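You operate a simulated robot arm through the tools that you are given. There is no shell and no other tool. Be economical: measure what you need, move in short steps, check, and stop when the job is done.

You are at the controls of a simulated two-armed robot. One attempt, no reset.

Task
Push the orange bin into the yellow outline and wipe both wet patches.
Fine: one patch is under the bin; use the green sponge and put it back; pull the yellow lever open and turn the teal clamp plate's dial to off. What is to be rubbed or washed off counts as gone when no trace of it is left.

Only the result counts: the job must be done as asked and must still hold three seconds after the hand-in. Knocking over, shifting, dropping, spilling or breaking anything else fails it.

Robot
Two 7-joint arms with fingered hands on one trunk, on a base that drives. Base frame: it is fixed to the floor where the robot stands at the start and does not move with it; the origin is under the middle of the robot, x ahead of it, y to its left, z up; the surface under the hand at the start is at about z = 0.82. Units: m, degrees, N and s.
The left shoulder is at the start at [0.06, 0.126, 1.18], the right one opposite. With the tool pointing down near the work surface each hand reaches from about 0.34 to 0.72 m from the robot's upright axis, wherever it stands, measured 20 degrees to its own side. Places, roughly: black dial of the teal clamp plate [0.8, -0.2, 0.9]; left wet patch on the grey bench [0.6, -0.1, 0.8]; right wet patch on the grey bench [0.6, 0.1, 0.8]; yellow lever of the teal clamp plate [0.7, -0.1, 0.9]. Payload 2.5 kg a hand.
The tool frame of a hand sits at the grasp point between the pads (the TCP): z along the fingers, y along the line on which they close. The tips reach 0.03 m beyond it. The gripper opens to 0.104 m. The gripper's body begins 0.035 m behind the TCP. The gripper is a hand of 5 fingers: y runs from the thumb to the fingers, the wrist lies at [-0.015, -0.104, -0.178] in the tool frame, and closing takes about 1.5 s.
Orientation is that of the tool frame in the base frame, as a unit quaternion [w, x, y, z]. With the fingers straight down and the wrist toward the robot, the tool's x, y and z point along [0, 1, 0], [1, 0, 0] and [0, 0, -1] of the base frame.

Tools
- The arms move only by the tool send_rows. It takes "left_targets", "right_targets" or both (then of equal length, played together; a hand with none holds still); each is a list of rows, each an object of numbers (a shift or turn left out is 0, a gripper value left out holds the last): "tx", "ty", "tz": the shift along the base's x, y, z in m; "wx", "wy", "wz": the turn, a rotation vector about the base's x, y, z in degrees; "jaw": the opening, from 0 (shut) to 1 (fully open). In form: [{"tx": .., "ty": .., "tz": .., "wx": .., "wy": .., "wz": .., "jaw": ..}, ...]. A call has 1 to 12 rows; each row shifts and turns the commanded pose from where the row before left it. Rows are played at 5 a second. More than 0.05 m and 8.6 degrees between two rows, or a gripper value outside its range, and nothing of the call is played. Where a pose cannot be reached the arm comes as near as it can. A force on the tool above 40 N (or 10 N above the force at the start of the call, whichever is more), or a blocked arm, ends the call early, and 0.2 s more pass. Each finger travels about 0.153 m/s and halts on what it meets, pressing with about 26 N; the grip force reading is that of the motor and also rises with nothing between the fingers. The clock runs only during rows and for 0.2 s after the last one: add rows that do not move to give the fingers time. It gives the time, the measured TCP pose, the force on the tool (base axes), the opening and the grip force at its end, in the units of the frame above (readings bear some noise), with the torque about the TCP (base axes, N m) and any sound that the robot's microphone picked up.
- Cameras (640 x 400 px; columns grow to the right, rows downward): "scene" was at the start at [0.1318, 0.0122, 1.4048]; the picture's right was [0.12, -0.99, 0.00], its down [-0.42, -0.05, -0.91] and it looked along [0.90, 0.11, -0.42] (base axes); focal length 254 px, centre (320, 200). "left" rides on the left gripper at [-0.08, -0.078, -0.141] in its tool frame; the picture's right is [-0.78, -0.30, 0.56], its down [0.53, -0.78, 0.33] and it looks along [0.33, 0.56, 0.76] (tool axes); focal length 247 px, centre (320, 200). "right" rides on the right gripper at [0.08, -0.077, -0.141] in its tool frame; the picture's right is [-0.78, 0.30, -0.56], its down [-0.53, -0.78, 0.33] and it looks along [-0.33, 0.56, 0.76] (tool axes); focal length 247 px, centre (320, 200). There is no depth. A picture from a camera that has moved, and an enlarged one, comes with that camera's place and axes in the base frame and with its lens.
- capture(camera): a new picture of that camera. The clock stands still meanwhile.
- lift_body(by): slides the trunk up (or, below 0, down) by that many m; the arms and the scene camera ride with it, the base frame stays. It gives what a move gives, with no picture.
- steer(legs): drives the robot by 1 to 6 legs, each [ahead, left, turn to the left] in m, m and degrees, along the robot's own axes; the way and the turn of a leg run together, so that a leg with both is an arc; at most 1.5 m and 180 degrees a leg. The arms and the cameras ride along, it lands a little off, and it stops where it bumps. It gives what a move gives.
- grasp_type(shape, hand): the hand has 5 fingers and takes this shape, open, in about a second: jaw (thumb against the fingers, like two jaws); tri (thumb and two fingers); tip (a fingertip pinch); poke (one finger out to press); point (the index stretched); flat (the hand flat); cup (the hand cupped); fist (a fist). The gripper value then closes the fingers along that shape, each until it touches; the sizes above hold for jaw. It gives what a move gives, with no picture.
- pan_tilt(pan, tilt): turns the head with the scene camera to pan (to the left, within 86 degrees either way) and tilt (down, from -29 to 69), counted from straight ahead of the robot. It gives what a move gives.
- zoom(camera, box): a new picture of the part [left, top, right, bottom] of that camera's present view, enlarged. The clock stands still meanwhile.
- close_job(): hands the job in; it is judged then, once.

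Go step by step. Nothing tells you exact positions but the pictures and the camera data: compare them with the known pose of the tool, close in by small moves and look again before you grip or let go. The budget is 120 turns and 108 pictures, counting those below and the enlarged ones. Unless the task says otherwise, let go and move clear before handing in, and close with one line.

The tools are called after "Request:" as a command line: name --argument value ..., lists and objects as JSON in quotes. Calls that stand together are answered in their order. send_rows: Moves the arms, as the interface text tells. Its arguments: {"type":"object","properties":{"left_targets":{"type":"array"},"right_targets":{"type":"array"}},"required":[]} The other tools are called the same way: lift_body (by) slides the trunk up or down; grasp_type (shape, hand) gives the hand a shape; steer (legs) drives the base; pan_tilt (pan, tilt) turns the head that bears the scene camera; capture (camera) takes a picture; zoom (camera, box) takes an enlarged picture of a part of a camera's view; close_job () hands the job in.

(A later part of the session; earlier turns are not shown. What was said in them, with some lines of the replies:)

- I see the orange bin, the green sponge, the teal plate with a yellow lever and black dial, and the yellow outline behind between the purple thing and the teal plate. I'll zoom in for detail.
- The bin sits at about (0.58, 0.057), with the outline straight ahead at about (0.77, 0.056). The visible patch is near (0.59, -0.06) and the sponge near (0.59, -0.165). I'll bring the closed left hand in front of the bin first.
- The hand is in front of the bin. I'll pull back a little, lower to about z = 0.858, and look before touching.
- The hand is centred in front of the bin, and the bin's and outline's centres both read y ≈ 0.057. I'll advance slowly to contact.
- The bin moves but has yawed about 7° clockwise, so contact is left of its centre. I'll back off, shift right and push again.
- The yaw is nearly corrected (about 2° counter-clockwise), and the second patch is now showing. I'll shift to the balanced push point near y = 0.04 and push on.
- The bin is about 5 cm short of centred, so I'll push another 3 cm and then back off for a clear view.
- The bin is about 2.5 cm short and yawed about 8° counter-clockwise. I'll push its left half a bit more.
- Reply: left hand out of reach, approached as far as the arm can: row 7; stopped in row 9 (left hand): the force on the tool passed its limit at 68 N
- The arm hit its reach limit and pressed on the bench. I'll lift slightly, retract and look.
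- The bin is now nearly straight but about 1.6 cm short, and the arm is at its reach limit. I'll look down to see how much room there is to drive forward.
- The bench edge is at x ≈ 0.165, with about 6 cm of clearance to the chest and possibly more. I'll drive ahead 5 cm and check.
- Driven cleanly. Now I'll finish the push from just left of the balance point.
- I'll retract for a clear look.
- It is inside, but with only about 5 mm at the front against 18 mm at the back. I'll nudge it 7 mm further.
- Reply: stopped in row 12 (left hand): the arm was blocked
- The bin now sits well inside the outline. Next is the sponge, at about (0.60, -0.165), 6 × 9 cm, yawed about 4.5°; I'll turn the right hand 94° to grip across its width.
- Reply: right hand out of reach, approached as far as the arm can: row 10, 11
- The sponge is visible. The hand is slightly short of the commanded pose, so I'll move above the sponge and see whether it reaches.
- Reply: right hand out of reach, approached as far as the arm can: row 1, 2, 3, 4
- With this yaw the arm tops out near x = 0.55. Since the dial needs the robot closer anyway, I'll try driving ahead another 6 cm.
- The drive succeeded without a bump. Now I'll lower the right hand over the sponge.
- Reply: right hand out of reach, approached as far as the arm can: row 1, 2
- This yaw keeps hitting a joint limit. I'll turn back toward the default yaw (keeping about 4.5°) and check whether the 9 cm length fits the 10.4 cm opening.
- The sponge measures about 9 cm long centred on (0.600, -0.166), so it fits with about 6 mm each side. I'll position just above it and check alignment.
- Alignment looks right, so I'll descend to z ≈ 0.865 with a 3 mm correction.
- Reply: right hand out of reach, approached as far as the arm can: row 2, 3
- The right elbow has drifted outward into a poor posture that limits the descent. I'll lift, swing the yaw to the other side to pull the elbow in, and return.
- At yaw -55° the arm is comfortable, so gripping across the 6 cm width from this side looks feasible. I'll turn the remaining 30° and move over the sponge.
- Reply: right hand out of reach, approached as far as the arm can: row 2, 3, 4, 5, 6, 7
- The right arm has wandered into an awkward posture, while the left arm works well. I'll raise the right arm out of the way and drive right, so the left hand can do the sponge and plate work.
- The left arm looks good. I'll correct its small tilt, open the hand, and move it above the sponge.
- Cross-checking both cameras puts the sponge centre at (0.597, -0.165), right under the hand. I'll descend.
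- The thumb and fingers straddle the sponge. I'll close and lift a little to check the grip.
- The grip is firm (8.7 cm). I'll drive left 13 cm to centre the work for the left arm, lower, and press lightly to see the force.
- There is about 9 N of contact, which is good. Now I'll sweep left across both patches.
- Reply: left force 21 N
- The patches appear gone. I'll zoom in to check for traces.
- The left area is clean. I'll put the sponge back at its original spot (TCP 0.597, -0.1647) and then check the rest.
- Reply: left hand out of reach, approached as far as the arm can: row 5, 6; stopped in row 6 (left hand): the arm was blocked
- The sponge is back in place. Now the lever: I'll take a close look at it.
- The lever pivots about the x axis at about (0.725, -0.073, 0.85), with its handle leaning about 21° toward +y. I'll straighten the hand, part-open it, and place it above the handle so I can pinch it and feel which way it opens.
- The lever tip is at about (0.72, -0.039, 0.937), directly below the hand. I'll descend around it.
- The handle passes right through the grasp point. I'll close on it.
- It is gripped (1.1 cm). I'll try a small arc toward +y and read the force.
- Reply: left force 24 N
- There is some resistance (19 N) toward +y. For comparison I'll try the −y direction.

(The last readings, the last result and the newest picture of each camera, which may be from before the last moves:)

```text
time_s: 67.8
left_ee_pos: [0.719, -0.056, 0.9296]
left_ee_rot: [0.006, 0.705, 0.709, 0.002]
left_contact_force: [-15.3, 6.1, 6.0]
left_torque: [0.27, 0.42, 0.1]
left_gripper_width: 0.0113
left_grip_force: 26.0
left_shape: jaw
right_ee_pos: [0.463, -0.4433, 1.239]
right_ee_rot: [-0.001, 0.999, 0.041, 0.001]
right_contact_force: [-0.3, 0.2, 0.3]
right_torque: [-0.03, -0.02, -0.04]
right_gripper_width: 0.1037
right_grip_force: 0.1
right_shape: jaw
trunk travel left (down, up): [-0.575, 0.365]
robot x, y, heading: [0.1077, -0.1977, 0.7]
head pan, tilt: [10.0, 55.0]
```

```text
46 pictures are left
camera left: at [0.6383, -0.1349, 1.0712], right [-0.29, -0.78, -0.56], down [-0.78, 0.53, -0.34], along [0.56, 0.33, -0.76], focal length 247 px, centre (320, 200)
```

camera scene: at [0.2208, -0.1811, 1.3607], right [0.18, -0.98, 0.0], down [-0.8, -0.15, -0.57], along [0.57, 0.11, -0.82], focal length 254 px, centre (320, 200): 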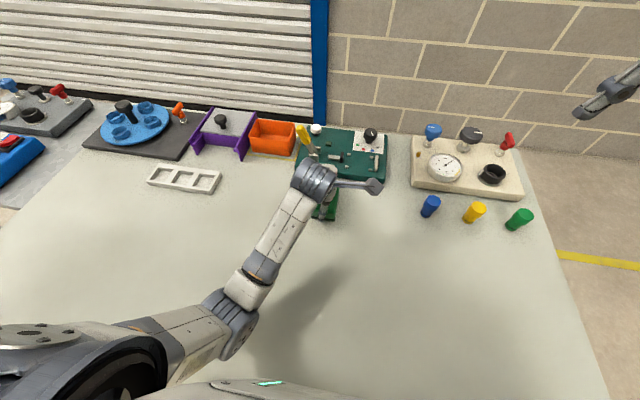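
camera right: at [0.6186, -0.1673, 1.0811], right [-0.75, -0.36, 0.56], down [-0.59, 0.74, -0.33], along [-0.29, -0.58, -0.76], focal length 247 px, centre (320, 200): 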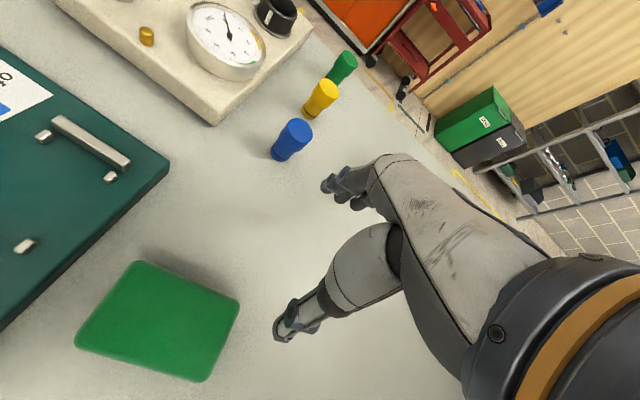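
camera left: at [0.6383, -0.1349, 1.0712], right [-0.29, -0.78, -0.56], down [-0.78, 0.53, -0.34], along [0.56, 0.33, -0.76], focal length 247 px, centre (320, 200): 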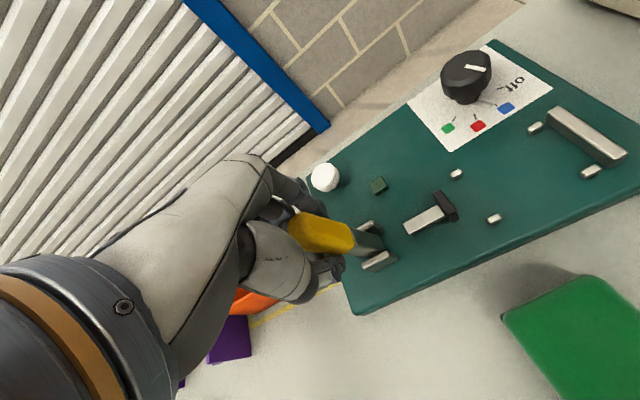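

The lever swings freely toward −y, so it opens that way. I'll follow the arc with the hand turning along.

Request:
send_rows --left_targets '[{"ty": -0.007, "wx": 4}, {"ty": -0.007, "wx": 4}, {"ty": -0.007, "wx": 4}, {"ty": -0.007, "tz": -0.001, "wx": 4}, {"ty": -0.007, "tz": -0.001, "wx": 4}, {"ty": -0.007, "tz": -0.002, "wx": 4}, {}]'

Request:
capture --camera "left"

Request:
zoom --camera "scene" --box '[250, 85, 410, 185]'

```text
time_s: 69.4
left_ee_pos: [0.718, -0.0967, 0.9257]
left_ee_rot: [-0.141, 0.689, 0.694, 0.152]
left_contact_force: [-11.5, 4.4, 19.4]
left_torque: [0.3, 0.15, 0.32]
left_gripper_width: 0.0118
left_grip_force: 25.9
left_shape: jaw
right_ee_pos: [0.464, -0.4412, 1.2397]
right_ee_rot: [-0.002, 0.999, 0.041, 0.001]
right_contact_force: [-0.6, -0.4, -0.4]
right_torque: [-0.03, -0.02, -0.01]
right_gripper_width: 0.1035
right_grip_force: 0.1
right_shape: jaw
trunk travel left (down, up): [-0.575, 0.365]
robot x, y, heading: [0.1101, -0.1969, 0.6]
head pan, tilt: [10.0, 55.0]
```

```text
45 pictures are left
camera left: at [0.6373, -0.2275, 1.0232], right [-0.28, -0.48, -0.83], down [-0.78, 0.62, -0.1], along [0.56, 0.61, -0.55], focal length 247 px, centre (320, 200)
```

left: 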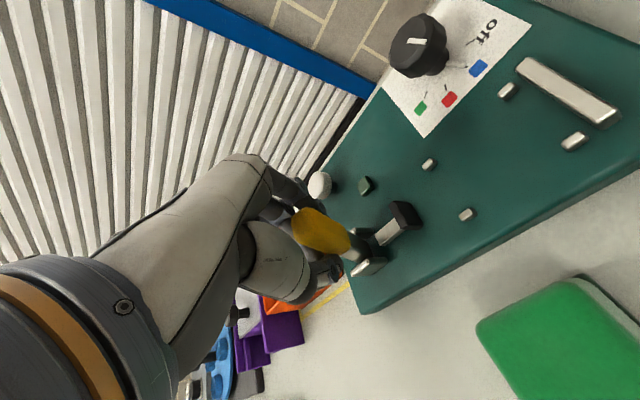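

```text
4.00 times, centred on (330, 135) of scene
camera zoom: at [0.2189, -0.1811, 1.3609], right [0.18, -0.98, 0.0], down [-0.8, -0.15, -0.58], along [0.57, 0.11, -0.82], focal length 1016 px, centre (280, 460)
```

zoom: 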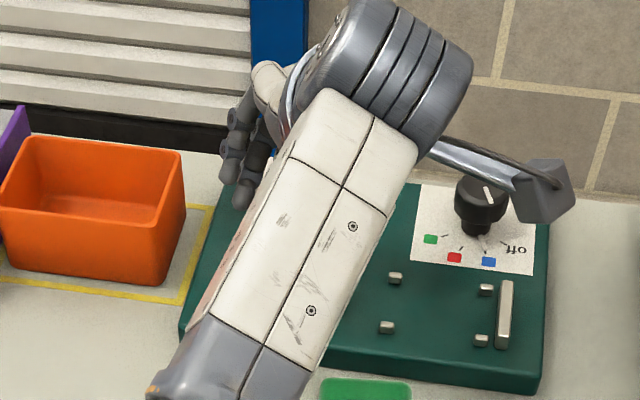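

It works: the jaw is retracting as the lever comes over. I'll continue the arc.

Request:
send_rows --left_targets '[{"ty": -0.006, "wx": 4, "tz": 0.001}, {"ty": -0.006, "tz": -0.001, "wx": 4}, {"ty": -0.006, "tz": -0.003, "wx": 4}, {"ty": -0.006, "tz": -0.004, "wx": 4}, {}]'

Request:
capture --camera "left"

```text
time_s: 70.2
left_ee_pos: [0.7179, -0.102, 0.9241]
left_ee_rot: [-0.222, 0.662, 0.679, 0.227]
left_contact_force: [-12.3, 10.1, 10.5]
left_torque: [0.07, -0.01, 0.32]
left_gripper_width: 0.011
left_grip_force: 25.9
left_shape: jaw
right_ee_pos: [0.4642, -0.4421, 1.2383]
right_ee_rot: [-0.002, 0.999, 0.042, 0.001]
right_contact_force: [-0.6, -0.7, 0.2]
right_torque: [0.03, 0.05, 0.01]
right_gripper_width: 0.1038
right_grip_force: 0.0
right_shape: jaw
trunk travel left (down, up): [-0.575, 0.365]
robot x, y, heading: [0.1104, -0.193, 0.6]
head pan, tilt: [10.0, 55.0]
stopped in row 4 (left hand): the force on the tool passed its limit at 43 N (the readings are from after the stop); the commanded pose is now the measured one
```

```text
43 pictures are left
camera left: at [0.6416, -0.2532, 0.9889], right [-0.28, -0.29, -0.92], down [-0.79, 0.61, 0.05], along [0.55, 0.74, -0.4], focal length 247 px, centre (320, 200)
```

left: 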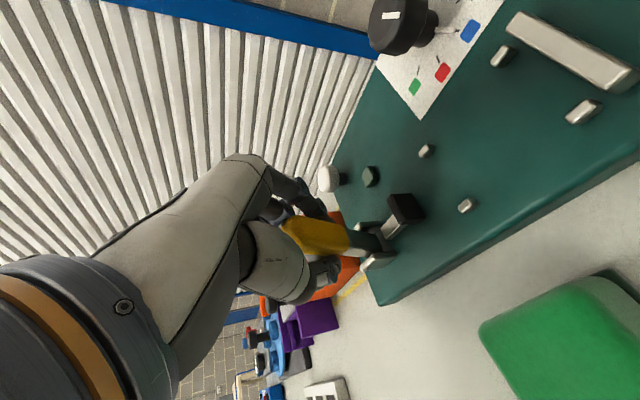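

Resistance rises near −21°, which looks like the end stop. I'll release, back out along the fingers, and look.

Request:
send_rows --left_targets '[{"jaw": 0.6}, {}, {}, {"ty": -0.018, "tz": 0.024}, {"ty": -0.018, "tz": 0.024}, {"ty": -0.018, "tz": 0.024}, {"tz": 0.04, "wx": -6}, {"tz": 0.03, "wx": -6}, {"wx": -6, "tx": -0.03}, {"wx": -6, "tx": -0.03}, {"wx": -6, "tx": -0.03}, {"wx": -6}]'

Request:
capture --camera "left"

Request:
zoom --camera "scene" --box '[250, 85, 410, 185]'

```text
time_s: 73.0
left_ee_pos: [0.6383, -0.1309, 1.0692]
left_ee_rot: [-0.008, 0.682, 0.731, 0.025]
left_contact_force: [-0.1, -0.2, -0.4]
left_torque: [0.0, -0.04, 0.03]
left_gripper_width: 0.0621
left_grip_force: 0.2
left_shape: jaw
right_ee_pos: [0.4663, -0.4417, 1.2379]
right_ee_rot: [-0.001, 0.999, 0.042, 0.0]
right_contact_force: [0.2, 0.5, 1.4]
right_torque: [0.02, 0.04, -0.02]
right_gripper_width: 0.1041
right_grip_force: 0.1
right_shape: jaw
trunk travel left (down, up): [-0.575, 0.365]
robot x, y, heading: [0.1111, -0.1953, 0.3]
head pan, tilt: [10.0, 55.0]
stopped in row 12 (left hand): the arm was blocked; the commanded pose is now the measured one
```

```text
42 pictures are left
camera left: at [0.5625, -0.2227, 1.206], right [-0.23, -0.77, -0.6], down [-0.81, 0.5, -0.33], along [0.55, 0.41, -0.73], focal length 247 px, centre (320, 200)
```

left: 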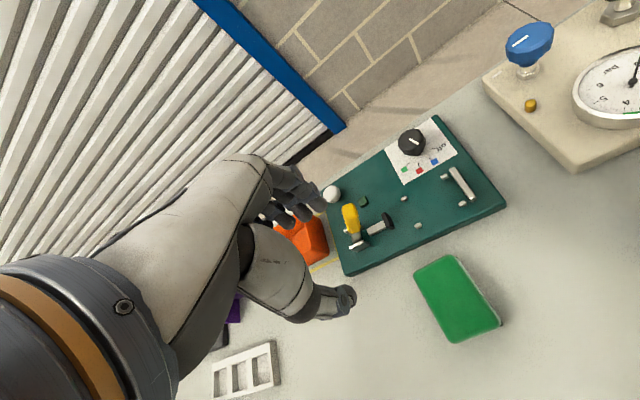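

```text
4.00 times, centred on (330, 135) of scene
camera zoom: at [0.2221, -0.1806, 1.3605], right [0.19, -0.98, 0.0], down [-0.81, -0.15, -0.57], along [0.56, 0.11, -0.82], focal length 1016 px, centre (280, 460)
```

zoom: 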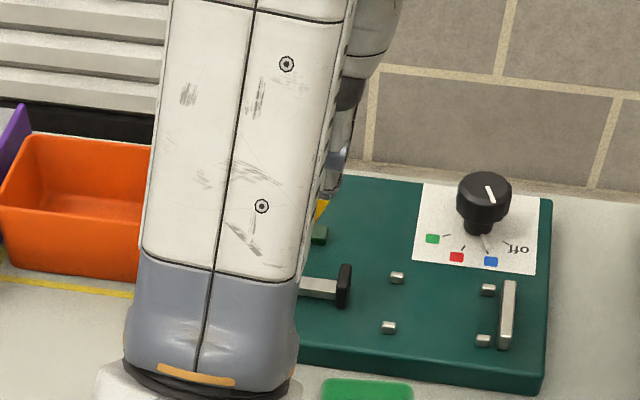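

Request:
zoom --camera "left" --box '[310, 110, 510, 290]'

Request:
steer --legs '[[0, -0.17, 0]]'

Request:
pan_tilt --pan 15 --tilt 50

Request:
capture --camera "scene"

```text
2.22 times, centred on (410, 200) of left
camera zoom: at [0.5625, -0.2227, 1.206], right [-0.23, -0.77, -0.6], down [-0.81, 0.5, -0.33], along [0.55, 0.41, -0.73], focal length 549 px, centre (120, 200)
```

zoom: 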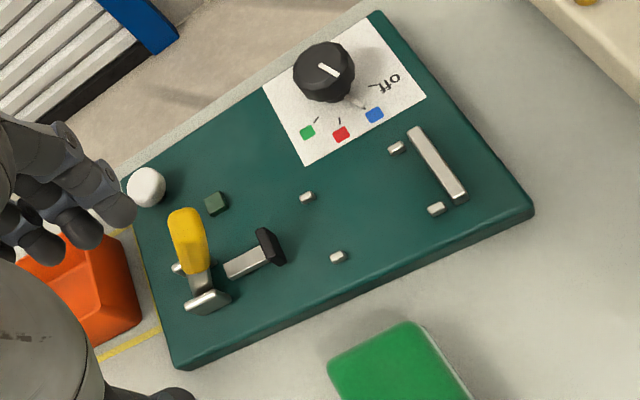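

```text
time_s: 74.5
left_ee_pos: [0.6402, -0.2976, 1.0683]
left_ee_rot: [-0.009, 0.682, 0.731, 0.024]
left_contact_force: [-0.3, 0.0, 0.0]
left_torque: [0.02, -0.01, 0.0]
left_gripper_width: 0.062
left_grip_force: 0.0
left_shape: jaw
right_ee_pos: [0.469, -0.6091, 1.2374]
right_ee_rot: [-0.001, 0.999, 0.042, 0.0]
right_contact_force: [0.0, 0.1, 0.0]
right_torque: [0.0, -0.02, -0.01]
right_gripper_width: 0.1038
right_grip_force: 0.0
right_shape: jaw
trunk travel left (down, up): [-0.575, 0.365]
robot x, y, heading: [0.1097, -0.3604, 0.9]
head pan, tilt: [10.0, 55.0]
```

```text
time_s: 75.1
left_ee_pos: [0.6397, -0.2963, 1.0686]
left_ee_rot: [-0.009, 0.681, 0.732, 0.025]
left_contact_force: [1.0, -0.4, -0.1]
left_torque: [-0.01, 0.01, -0.03]
left_gripper_width: 0.062
left_grip_force: 0.1
left_shape: jaw
right_ee_pos: [0.4689, -0.6089, 1.2385]
right_ee_rot: [-0.002, 0.999, 0.043, 0.0]
right_contact_force: [-0.1, -0.6, 0.4]
right_torque: [0.03, 0.02, -0.02]
right_gripper_width: 0.1042
right_grip_force: 0.0
right_shape: jaw
trunk travel left (down, up): [-0.575, 0.365]
robot x, y, heading: [0.1145, -0.3622, 0.7]
head pan, tilt: [15.0, 50.0]
```

```text
39 pictures are left
camera scene: at [0.2274, -0.34, 1.367], right [0.27, -0.96, 0.0], down [-0.74, -0.21, -0.64], along [0.62, 0.17, -0.77], focal length 254 px, centre (320, 200)
```

scene: 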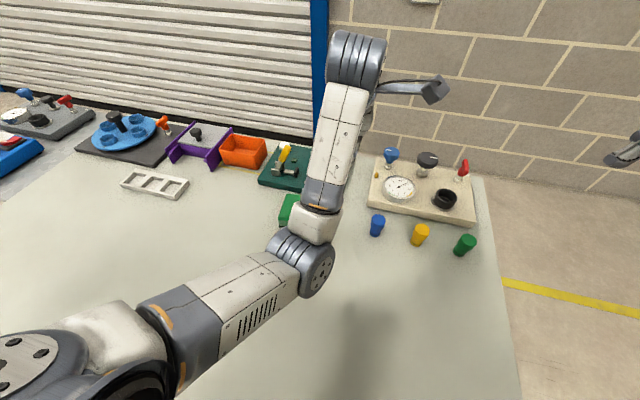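

Request:
zoom --camera "scene" --box '[250, 135, 330, 185]'

```text
8.00 times, centred on (290, 160) of scene
camera zoom: at [0.2274, -0.34, 1.367], right [0.27, -0.96, 0.0], down [-0.74, -0.21, -0.64], along [0.62, 0.17, -0.77], focal length 2032 px, centre (560, 520)
```

zoom: 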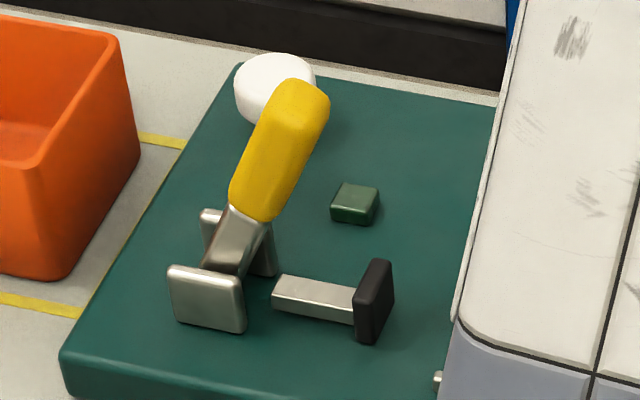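

The lever has swung to about −23° and the jaw retracted about 13 mm. I'll nudge it with the closed hand from the +y side to confirm it's at its end stop.

Request:
send_rows --left_targets '[{"wx": -2.8, "wy": 1.2, "wz": -4, "jaw": 0}, {"tx": 0.014, "ty": 0.043}, {"tx": 0.014, "ty": 0.043}, {"tx": 0.014, "ty": 0.043}, {"tx": 0.014, "ty": 0.043}, {"tx": 0.014, "ty": 0.043}, {"tx": 0.012, "ty": 0.043}, {"tz": -0.04}, {"tz": -0.045}, {"tz": -0.045}, {}]'

Request:
capture --camera "left"

Request:
zoom --camera "scene" --box '[210, 115, 370, 215]'

```text
time_s: 77.5
left_ee_pos: [0.7229, -0.0381, 0.9389]
left_ee_rot: [0.001, 0.707, 0.707, -0.001]
left_contact_force: [0.4, -0.5, 0.3]
left_torque: [-0.01, 0.01, 0.01]
left_gripper_width: 0.0
left_grip_force: 25.6
left_shape: jaw
right_ee_pos: [0.4683, -0.6087, 1.2391]
right_ee_rot: [-0.002, 0.999, 0.043, 0.0]
right_contact_force: [-0.2, -0.2, 0.9]
right_torque: [0.02, -0.02, 0.04]
right_gripper_width: 0.1037
right_grip_force: 0.0
right_shape: jaw
trunk travel left (down, up): [-0.575, 0.365]
robot x, y, heading: [0.1107, -0.363, 0.7]
head pan, tilt: [15.0, 50.0]
```

```text
37 pictures are left
camera left: at [0.6453, -0.118, 1.0811], right [-0.3, -0.78, -0.56], down [-0.78, 0.53, -0.33], along [0.56, 0.33, -0.76], focal length 247 px, centre (320, 200)
```

left: 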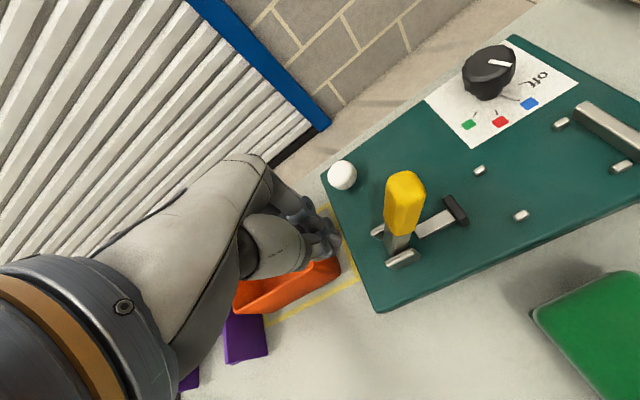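

```text
4.00 times, centred on (290, 165) of scene
camera zoom: at [0.2274, -0.3401, 1.367], right [0.27, -0.96, 0.0], down [-0.74, -0.21, -0.64], along [0.62, 0.17, -0.77], focal length 1016 px, centre (440, 340)
```

zoom: 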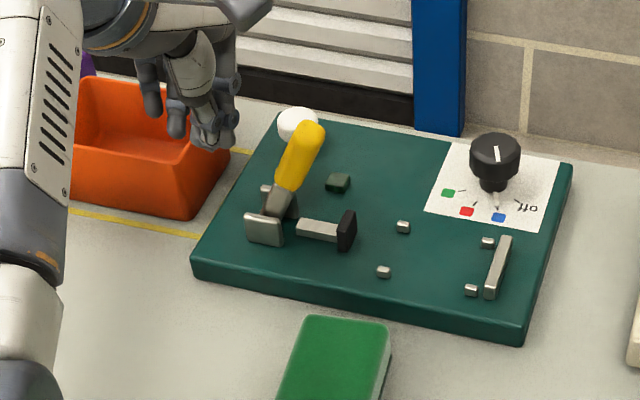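

The fingers are clear to the left of the handle. I'll push toward −y in small steps.

Request:
send_rows --left_targets '[{"ty": -0.015}, {"ty": -0.015}, {"ty": -0.008}, {"ty": -0.006}, {"ty": -0.006}, {"ty": -0.006}, {}]'

Request:
capture --camera "left"

```text
time_s: 79.2
left_ee_pos: [0.7217, -0.079, 0.9395]
left_ee_rot: [-0.009, 0.698, 0.716, 0.012]
left_contact_force: [-0.2, 9.2, 1.4]
left_torque: [0.28, 0.0, 0.07]
left_gripper_width: 0.0
left_grip_force: 25.8
left_shape: jaw
right_ee_pos: [0.4692, -0.607, 1.2374]
right_ee_rot: [-0.002, 0.999, 0.045, 0.0]
right_contact_force: [0.4, -1.0, -0.7]
right_torque: [0.02, 0.02, 0.02]
right_gripper_width: 0.1038
right_grip_force: 0.1
right_shape: jaw
trunk travel left (down, up): [-0.575, 0.365]
robot x, y, heading: [0.1153, -0.3606, 0.7]
head pan, tilt: [15.0, 50.0]
stopped in row 7 (left hand): the force on the tool passed its limit at 40 N (the readings are from after the stop); the commanded pose is now the measured one
```

```text
35 pictures are left
camera left: at [0.6447, -0.1646, 1.0801], right [-0.27, -0.77, -0.58], down [-0.79, 0.52, -0.32], along [0.55, 0.37, -0.75], focal length 247 px, centre (320, 200)
```

left: 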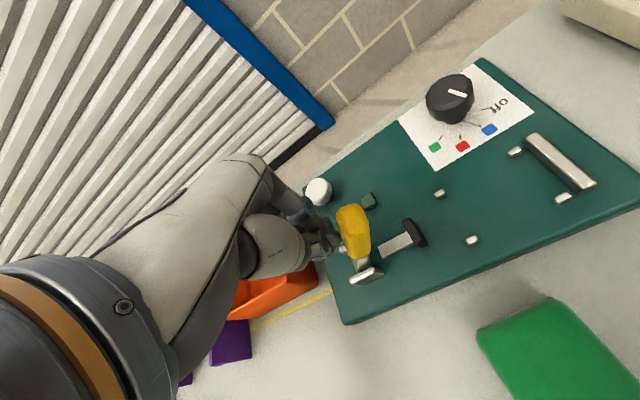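

It resisted 40 N without moving, so the lever is fully open. Next is the dial at about (0.809, -0.22): I'll retreat upward, drive 5 cm ahead, and position above it.

Request:
send_rows --left_targets '[{"ty": 0.03}, {"tz": 0.045}, {"tz": 0.045, "wz": -4}, {"tz": 0.03, "jaw": 0.75, "wz": -7}, {"ty": -0.04, "wz": -7}, {"ty": -0.045}, {"ty": -0.045}, {"ty": -0.04}, {}]'

Request:
steer --legs '[[0.05, 0, 0]]'

Request:
capture --camera "left"

```text
time_s: 81.2
left_ee_pos: [0.7216, -0.2221, 1.0628]
left_ee_rot: [-0.005, 0.803, 0.596, 0.011]
left_contact_force: [-0.1, 0.7, 0.4]
left_torque: [0.04, 0.0, 0.0]
left_gripper_width: 0.0779
left_grip_force: 0.0
left_shape: jaw
right_ee_pos: [0.4687, -0.6074, 1.2387]
right_ee_rot: [-0.002, 0.999, 0.044, 0.0]
right_contact_force: [-0.4, 0.7, -0.7]
right_torque: [0.02, 0.01, 0.0]
right_gripper_width: 0.1036
right_grip_force: 0.0
right_shape: jaw
trunk travel left (down, up): [-0.575, 0.365]
robot x, y, heading: [0.1148, -0.361, 0.8]
head pan, tilt: [15.0, 50.0]
```

```text
time_s: 82.1
left_ee_pos: [0.7712, -0.2214, 1.0625]
left_ee_rot: [-0.005, 0.803, 0.596, 0.01]
left_contact_force: [1.4, 0.6, -0.5]
left_torque: [-0.05, 0.02, -0.03]
left_gripper_width: 0.0782
left_grip_force: 0.1
left_shape: jaw
right_ee_pos: [0.5204, -0.6085, 1.239]
right_ee_rot: [-0.002, 0.999, 0.044, -0.001]
right_contact_force: [0.0, -0.1, 0.0]
right_torque: [0.01, 0.04, -0.03]
right_gripper_width: 0.1039
right_grip_force: 0.1
right_shape: jaw
trunk travel left (down, up): [-0.575, 0.365]
robot x, y, heading: [0.1613, -0.3629, 0.9]
head pan, tilt: [15.0, 50.0]
```

```text
34 pictures are left
camera left: at [0.6726, -0.278, 1.2023], right [-0.5, -0.65, -0.58], down [-0.59, 0.74, -0.32], along [0.64, 0.17, -0.75], focal length 247 px, centre (320, 200)
```

left: 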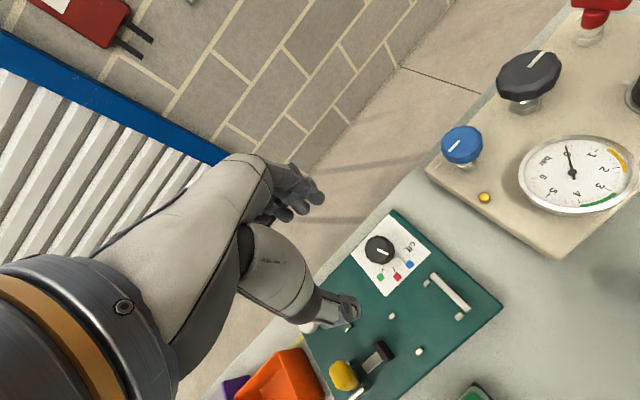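

Both cameras put the knob at about (0.808, -0.221). I'll move above it.

Request:
send_rows --left_targets '[{"tx": 0.037, "ty": 0.0, "wx": -1.2, "wy": 0.6}, {"tz": -0.04}, {"tz": -0.04}, {"tz": -0.03}, {}]'

Request:
capture --camera "left"

Request:
zoom --camera "scene" --box '[260, 100, 388, 180]'

```text
time_s: 83.3
left_ee_pos: [0.8106, -0.2201, 0.9514]
left_ee_rot: [0.001, 0.803, 0.596, 0.0]
left_contact_force: [0.1, -0.6, 0.3]
left_torque: [0.03, 0.01, -0.01]
left_gripper_width: 0.078
left_grip_force: 0.1
left_shape: jaw
right_ee_pos: [0.5194, -0.6066, 1.238]
right_ee_rot: [-0.002, 0.999, 0.045, 0.0]
right_contact_force: [-0.1, -0.6, 0.4]
right_torque: [0.03, -0.01, -0.02]
right_gripper_width: 0.1037
right_grip_force: 0.1
right_shape: jaw
trunk travel left (down, up): [-0.575, 0.365]
robot x, y, heading: [0.1632, -0.3618, 1.1]
head pan, tilt: [15.0, 50.0]
```

```text
33 pictures are left
camera left: at [0.7118, -0.2746, 1.0937], right [-0.51, -0.66, -0.56], down [-0.59, 0.74, -0.33], along [0.63, 0.16, -0.76], focal length 247 px, centre (320, 200)
```

left: 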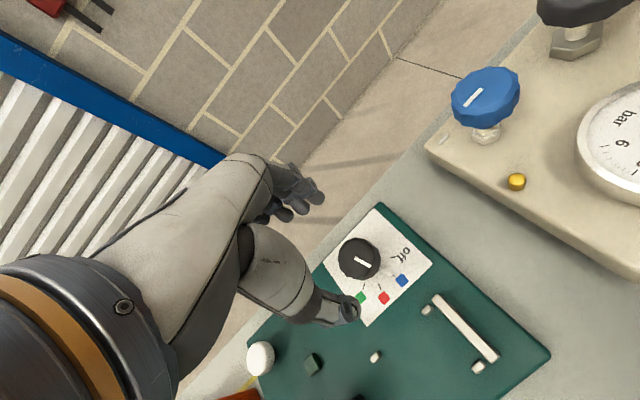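

```text
5.00 times, centred on (324, 140) of scene
camera zoom: at [0.2776, -0.3387, 1.367], right [0.27, -0.96, 0.0], down [-0.74, -0.21, -0.64], along [0.62, 0.18, -0.77], focal length 1270 px, centre (300, 500)
```

zoom: 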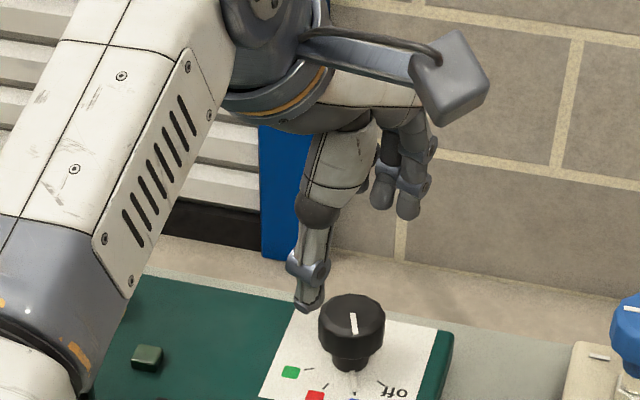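

The knob centre reads (0.807, -0.221), so I'll shift 3 mm and descend to z ≈ 0.886.

Request:
send_rows --left_targets '[{"tx": -0.003, "ty": -0.001, "tz": -0.025}, {"tz": -0.02}, {"tz": -0.012}, {"tz": -0.008}, {}]'

Request:
capture --camera "left"

Request:
zoom --camera "scene" --box '[260, 120, 388, 200]'

```text
time_s: 84.5
left_ee_pos: [0.8056, -0.2224, 0.8873]
left_ee_rot: [0.0, 0.803, 0.596, 0.0]
left_contact_force: [0.5, 0.5, -0.6]
left_torque: [-0.04, 0.0, -0.04]
left_gripper_width: 0.078
left_grip_force: 0.1
left_shape: jaw
right_ee_pos: [0.5194, -0.6054, 1.2388]
right_ee_rot: [-0.002, 0.999, 0.043, -0.001]
right_contact_force: [-0.1, -0.4, -0.6]
right_torque: [0.01, 0.0, 0.02]
right_gripper_width: 0.1039
right_grip_force: 0.1
right_shape: jaw
trunk travel left (down, up): [-0.575, 0.365]
robot x, y, heading: [0.1631, -0.3604, 0.9]
head pan, tilt: [15.0, 50.0]
```

```text
31 pictures are left
camera left: at [0.7076, -0.2767, 1.0291], right [-0.51, -0.66, -0.56], down [-0.59, 0.74, -0.33], along [0.63, 0.16, -0.76], focal length 247 px, centre (320, 200)
```

left: 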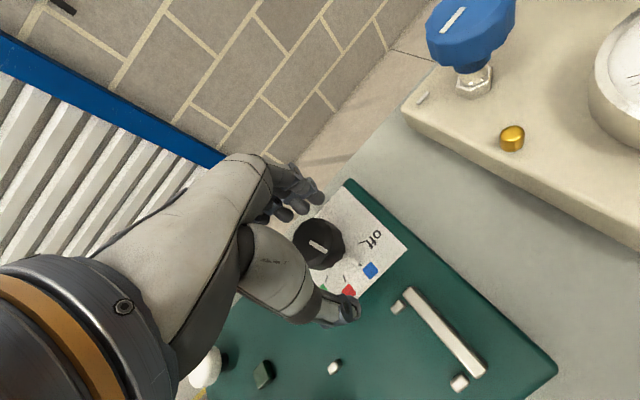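

```text
5.00 times, centred on (324, 160) of scene
camera zoom: at [0.2776, -0.3387, 1.367], right [0.27, -0.96, 0.0], down [-0.74, -0.21, -0.64], along [0.62, 0.18, -0.77], focal length 1270 px, centre (300, 400)
```

zoom: 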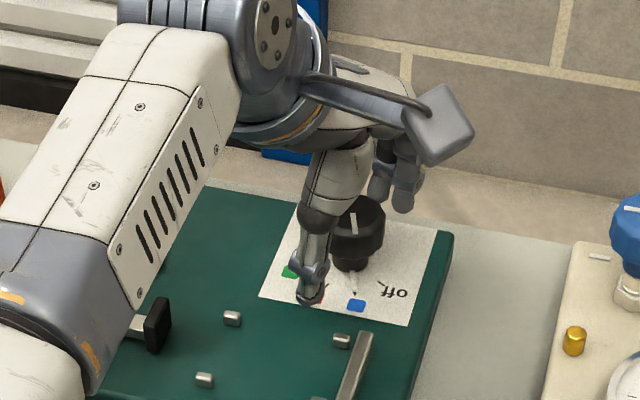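

The knob is centred between thumb and fingers. I'll close and turn about +38°.

Request:
send_rows --left_targets '[{"jaw": 0}, {}, {}, {}, {}, {}, {}]'

Request:
send_rows --left_targets '[{"wz": 5}, {"wz": 5}, {"wz": 5}, {"wz": 5}, {"wz": 5}, {"wz": 5}, {"wz": 5}, {"wz": 3}, {}]'

Request:
capture --camera "left"

Request:
zoom --camera "scene" --box '[300, 130, 364, 170]'

```text
time_s: 86.1
left_ee_pos: [0.8055, -0.2226, 0.8857]
left_ee_rot: [-0.001, 0.803, 0.596, -0.001]
left_contact_force: [-6.2, -0.5, -7.1]
left_torque: [-0.01, 0.19, -0.01]
left_gripper_width: 0.0297
left_grip_force: 26.2
left_shape: jaw
right_ee_pos: [0.5193, -0.6072, 1.239]
right_ee_rot: [-0.002, 0.999, 0.044, 0.001]
right_contact_force: [-0.1, -0.3, -0.2]
right_torque: [0.0, -0.02, -0.04]
right_gripper_width: 0.1038
right_grip_force: 0.0
right_shape: jaw
trunk travel left (down, up): [-0.575, 0.365]
robot x, y, heading: [0.1623, -0.3646, 1.0]
head pan, tilt: [15.0, 50.0]
```

```text
time_s: 88.1
left_ee_pos: [0.8071, -0.2232, 0.8869]
left_ee_rot: [0.001, 0.565, 0.825, 0.0]
left_contact_force: [1.5, -8.9, -9.4]
left_torque: [-0.18, 0.02, -0.11]
left_gripper_width: 0.0293
left_grip_force: 26.2
left_shape: jaw
right_ee_pos: [0.5193, -0.6068, 1.2374]
right_ee_rot: [-0.002, 0.999, 0.043, -0.002]
right_contact_force: [0.7, -0.2, 0.5]
right_torque: [0.0, -0.01, 0.01]
right_gripper_width: 0.1038
right_grip_force: 0.0
right_shape: jaw
trunk travel left (down, up): [-0.575, 0.365]
robot x, y, heading: [0.1637, -0.3587, 0.9]
head pan, tilt: [15.0, 50.0]
```

```text
29 pictures are left
camera left: at [0.7626, -0.3257, 1.0288], right [0.0, -0.83, -0.56], down [-0.92, 0.22, -0.33], along [0.4, 0.51, -0.76], focal length 247 px, centre (320, 200)
```

left: 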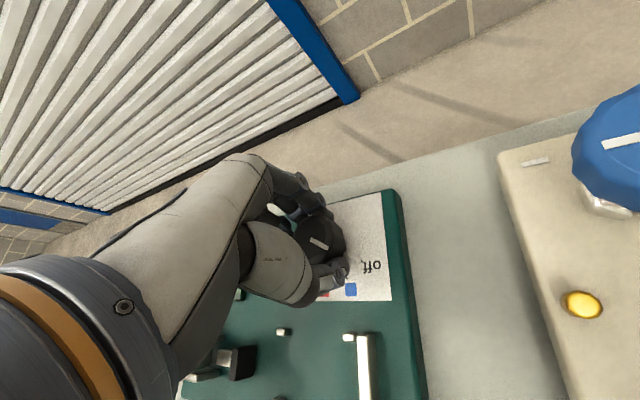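

```text
10.00 times, centred on (332, 150) of scene
camera zoom: at [0.2789, -0.3394, 1.3669], right [0.27, -0.96, 0.0], down [-0.74, -0.21, -0.64], along [0.62, 0.18, -0.77], focal length 2540 px, centre (200, 700)
```

zoom: 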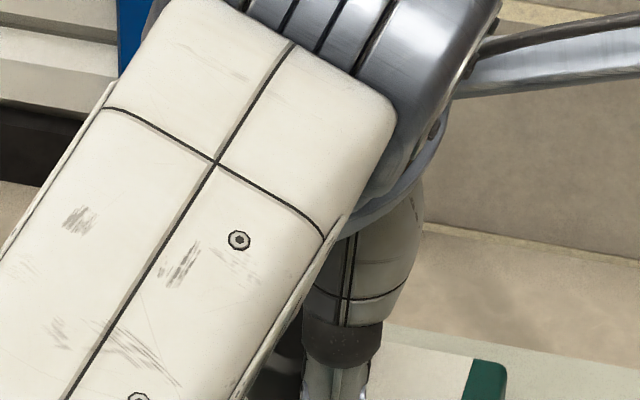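

The knob turned with the hand. I'll zoom to check the pointer against "off".

Request:
zoom --camera "left" --box '[280, 180, 420, 310]'

```text
3.08 times, centred on (350, 245) of left
camera zoom: at [0.7626, -0.3257, 1.0288], right [0.0, -0.83, -0.56], down [-0.92, 0.22, -0.33], along [0.4, 0.51, -0.76], focal length 760 px, centre (228, 62)
```

zoom: 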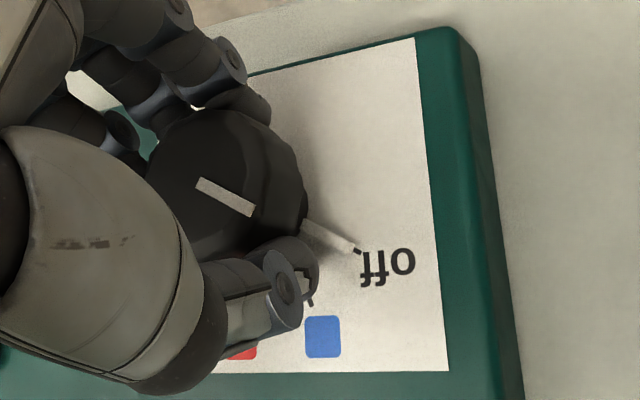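

The pointer now lines up with the "off" tick. I'll release, lift straight up, and back away.

Request:
send_rows --left_targets '[{"jaw": 0.75}, {}, {}, {}, {"tz": 0.03}, {"tz": 0.04}, {"tz": 0.045}, {"tz": 0.045}, {"tz": 0.045}, {"tx": -0.04, "tz": 0.02}, {"tx": -0.03, "tz": 0.02}]'

Request:
zoom --camera "left" --box '[240, 180, 440, 340]'

Request:
steer --legs '[[-0.12, 0, 0]]'

Request:
pan_tilt --pan 25 --tilt 45

Request:
capture --camera "scene"

```text
time_s: 90.5
left_ee_pos: [0.7345, -0.222, 1.1352]
left_ee_rot: [0.0, 0.565, 0.825, 0.0]
left_contact_force: [-0.1, 0.2, -0.2]
left_torque: [0.0, -0.06, -0.04]
left_gripper_width: 0.0777
left_grip_force: 0.0
left_shape: jaw
right_ee_pos: [0.5202, -0.6064, 1.2389]
right_ee_rot: [-0.002, 0.999, 0.044, 0.0]
right_contact_force: [0.2, -0.8, 0.8]
right_torque: [-0.02, 0.0, 0.02]
right_gripper_width: 0.1037
right_grip_force: 0.1
right_shape: jaw
trunk travel left (down, up): [-0.575, 0.365]
robot x, y, heading: [0.1624, -0.3653, 1.0]
head pan, tilt: [15.0, 50.0]
```

```text
2.50 times, centred on (340, 260) of left
camera zoom: at [0.69, -0.3248, 1.2773], right [0.0, -0.83, -0.56], down [-0.92, 0.22, -0.33], along [0.4, 0.51, -0.76], focal length 617 px, centre (270, 50)
```

zoom: 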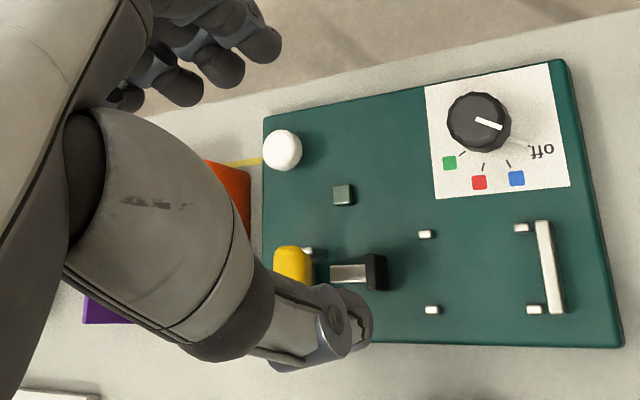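

```text
time_s: 91.8
left_ee_pos: [0.616, -0.2236, 1.1353]
left_ee_rot: [0.0, 0.565, 0.825, 0.002]
left_contact_force: [0.2, -0.1, -0.1]
left_torque: [0.04, 0.02, 0.02]
left_gripper_width: 0.0776
left_grip_force: 0.1
left_shape: jaw
right_ee_pos: [0.4014, -0.6087, 1.2394]
right_ee_rot: [-0.002, 0.999, 0.045, 0.0]
right_contact_force: [-1.1, 0.1, -0.5]
right_torque: [0.03, 0.01, -0.01]
right_gripper_width: 0.1039
right_grip_force: 0.0
right_shape: jaw
trunk travel left (down, up): [-0.575, 0.365]
robot x, y, heading: [0.0399, -0.3629, 0.7]
head pan, tilt: [15.0, 50.0]
```

```text
time_s: 92.5
left_ee_pos: [0.6169, -0.2229, 1.1351]
left_ee_rot: [0.0, 0.564, 0.826, 0.0]
left_contact_force: [0.6, 0.1, -0.5]
left_torque: [0.03, 0.02, 0.0]
left_gripper_width: 0.078
left_grip_force: 0.1
left_shape: jaw
right_ee_pos: [0.401, -0.6083, 1.2386]
right_ee_rot: [-0.002, 0.999, 0.043, 0.001]
right_contact_force: [0.2, 0.0, -0.6]
right_torque: [0.01, 0.01, 0.02]
right_gripper_width: 0.1037
right_grip_force: 0.1
right_shape: jaw
trunk travel left (down, up): [-0.575, 0.365]
robot x, y, heading: [0.0441, -0.3681, 0.9]
head pan, tilt: [25.0, 45.0]
```

```text
25 pictures are left
camera scene: at [0.1585, -0.326, 1.3739], right [0.44, -0.9, 0.0], down [-0.64, -0.31, -0.71], along [0.64, 0.31, -0.71], focal length 254 px, centre (320, 200)
```

scene: 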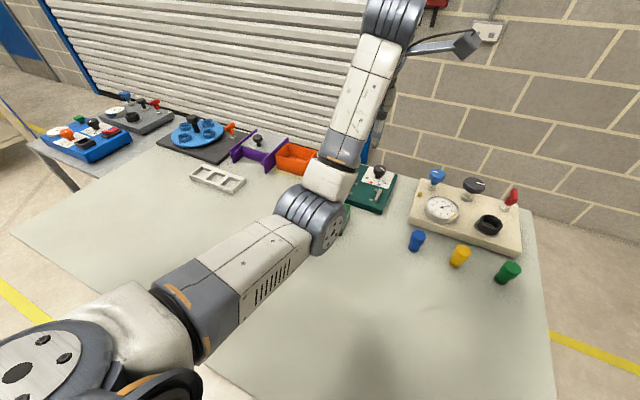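

The dial stayed at off. I'll swing the left arm away to check the wiped area, bin, lever and sponge.

Request:
send_rows --left_targets '[{"ty": 0.045}, {"ty": 0.045}, {"ty": 0.045}, {"ty": 0.045}, {"ty": 0.045}, {"ty": 0.04}, {"ty": 0.04, "tx": -0.02}, {"ty": 0.04, "tx": -0.02}, {"tx": -0.02}]'

Request:
capture --camera "scene"

Request:
zoom --camera "scene" --box '[250, 130, 410, 230]'

```text
time_s: 94.5
left_ee_pos: [0.5574, 0.1212, 1.1375]
left_ee_rot: [0.0, 0.566, 0.825, -0.001]
left_contact_force: [0.5, 0.4, 0.4]
left_torque: [0.02, 0.02, 0.02]
left_gripper_width: 0.0778
left_grip_force: 0.1
left_shape: jaw
right_ee_pos: [0.4008, -0.6085, 1.2393]
right_ee_rot: [-0.001, 0.999, 0.044, 0.001]
right_contact_force: [-0.8, -0.4, -1.2]
right_torque: [0.0, -0.01, 0.01]
right_gripper_width: 0.1039
right_grip_force: 0.1
right_shape: jaw
trunk travel left (down, up): [-0.575, 0.365]
robot x, y, heading: [0.0467, -0.362, 1.0]
head pan, tilt: [25.0, 45.0]
```

```text
24 pictures are left
camera scene: at [0.1583, -0.326, 1.374], right [0.44, -0.9, 0.0], down [-0.64, -0.31, -0.71], along [0.64, 0.31, -0.71], focal length 254 px, centre (320, 200)
```

scene: 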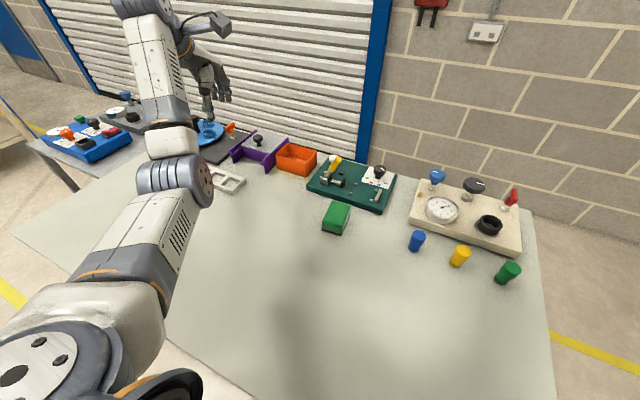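

```text
4.00 times, centred on (330, 180) of scene
camera zoom: at [0.1583, -0.326, 1.374], right [0.44, -0.9, 0.0], down [-0.64, -0.31, -0.71], along [0.64, 0.31, -0.71], focal length 1016 px, centre (280, 280)
```

zoom: 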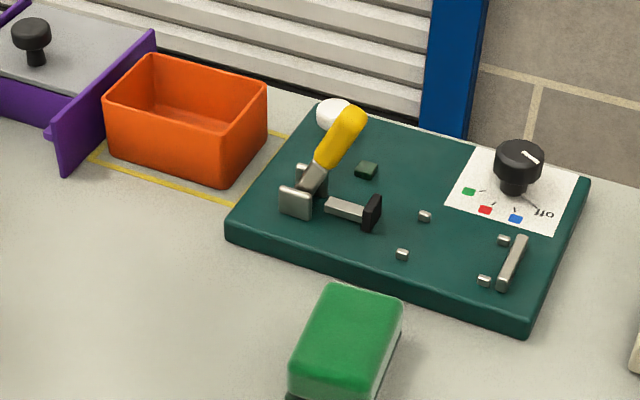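

Request:
zoom --camera "scene" --box '[220, 160, 348, 240]'

Request:
zoom --camera "scene" --box '[350, 155, 398, 185]'

```text
5.00 times, centred on (284, 200) of scene
camera zoom: at [0.1583, -0.326, 1.374], right [0.44, -0.9, 0.0], down [-0.64, -0.31, -0.71], along [0.64, 0.31, -0.71], focal length 1270 px, centre (500, 200)
```

zoom: 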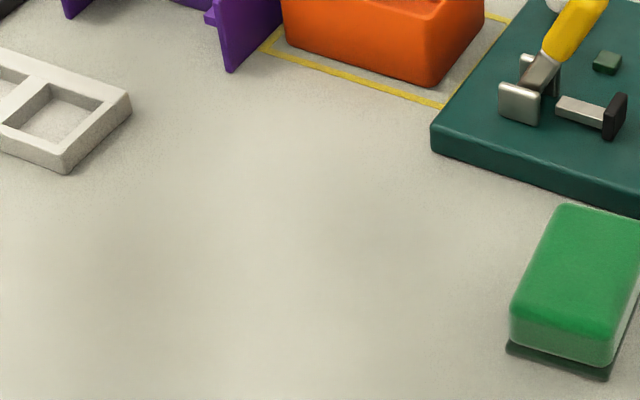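

```text
13.33 times, centred on (374, 170) of scene
camera zoom: at [0.1583, -0.326, 1.374], right [0.44, -0.9, 0.0], down [-0.64, -0.31, -0.71], along [0.64, 0.31, -0.71], focal length 3387 px, centre (-400, 600)
```

zoom: 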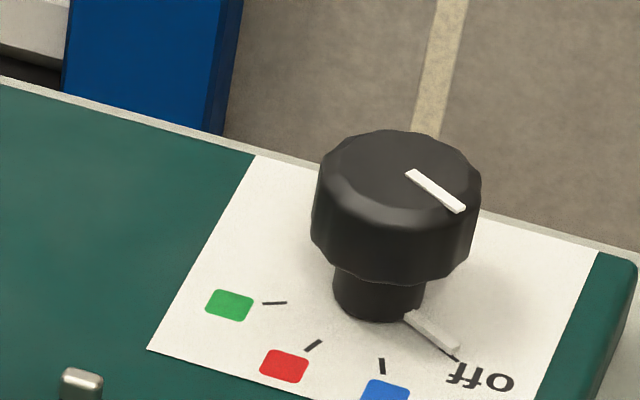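

Everything checks out: the bench is clean, the bin is inside the outline, the sponge is back, the lever is open and the dial is at off. Both hands are clear, so I'm handing in.

Request:
close_job

```text
The job is handed in.
```

I pushed the bin into the yellow outline, wiped away both wet patches with no trace visible, put the sponge back in its place, pulled the lever fully open, turned the dial to off, and handed the job in.
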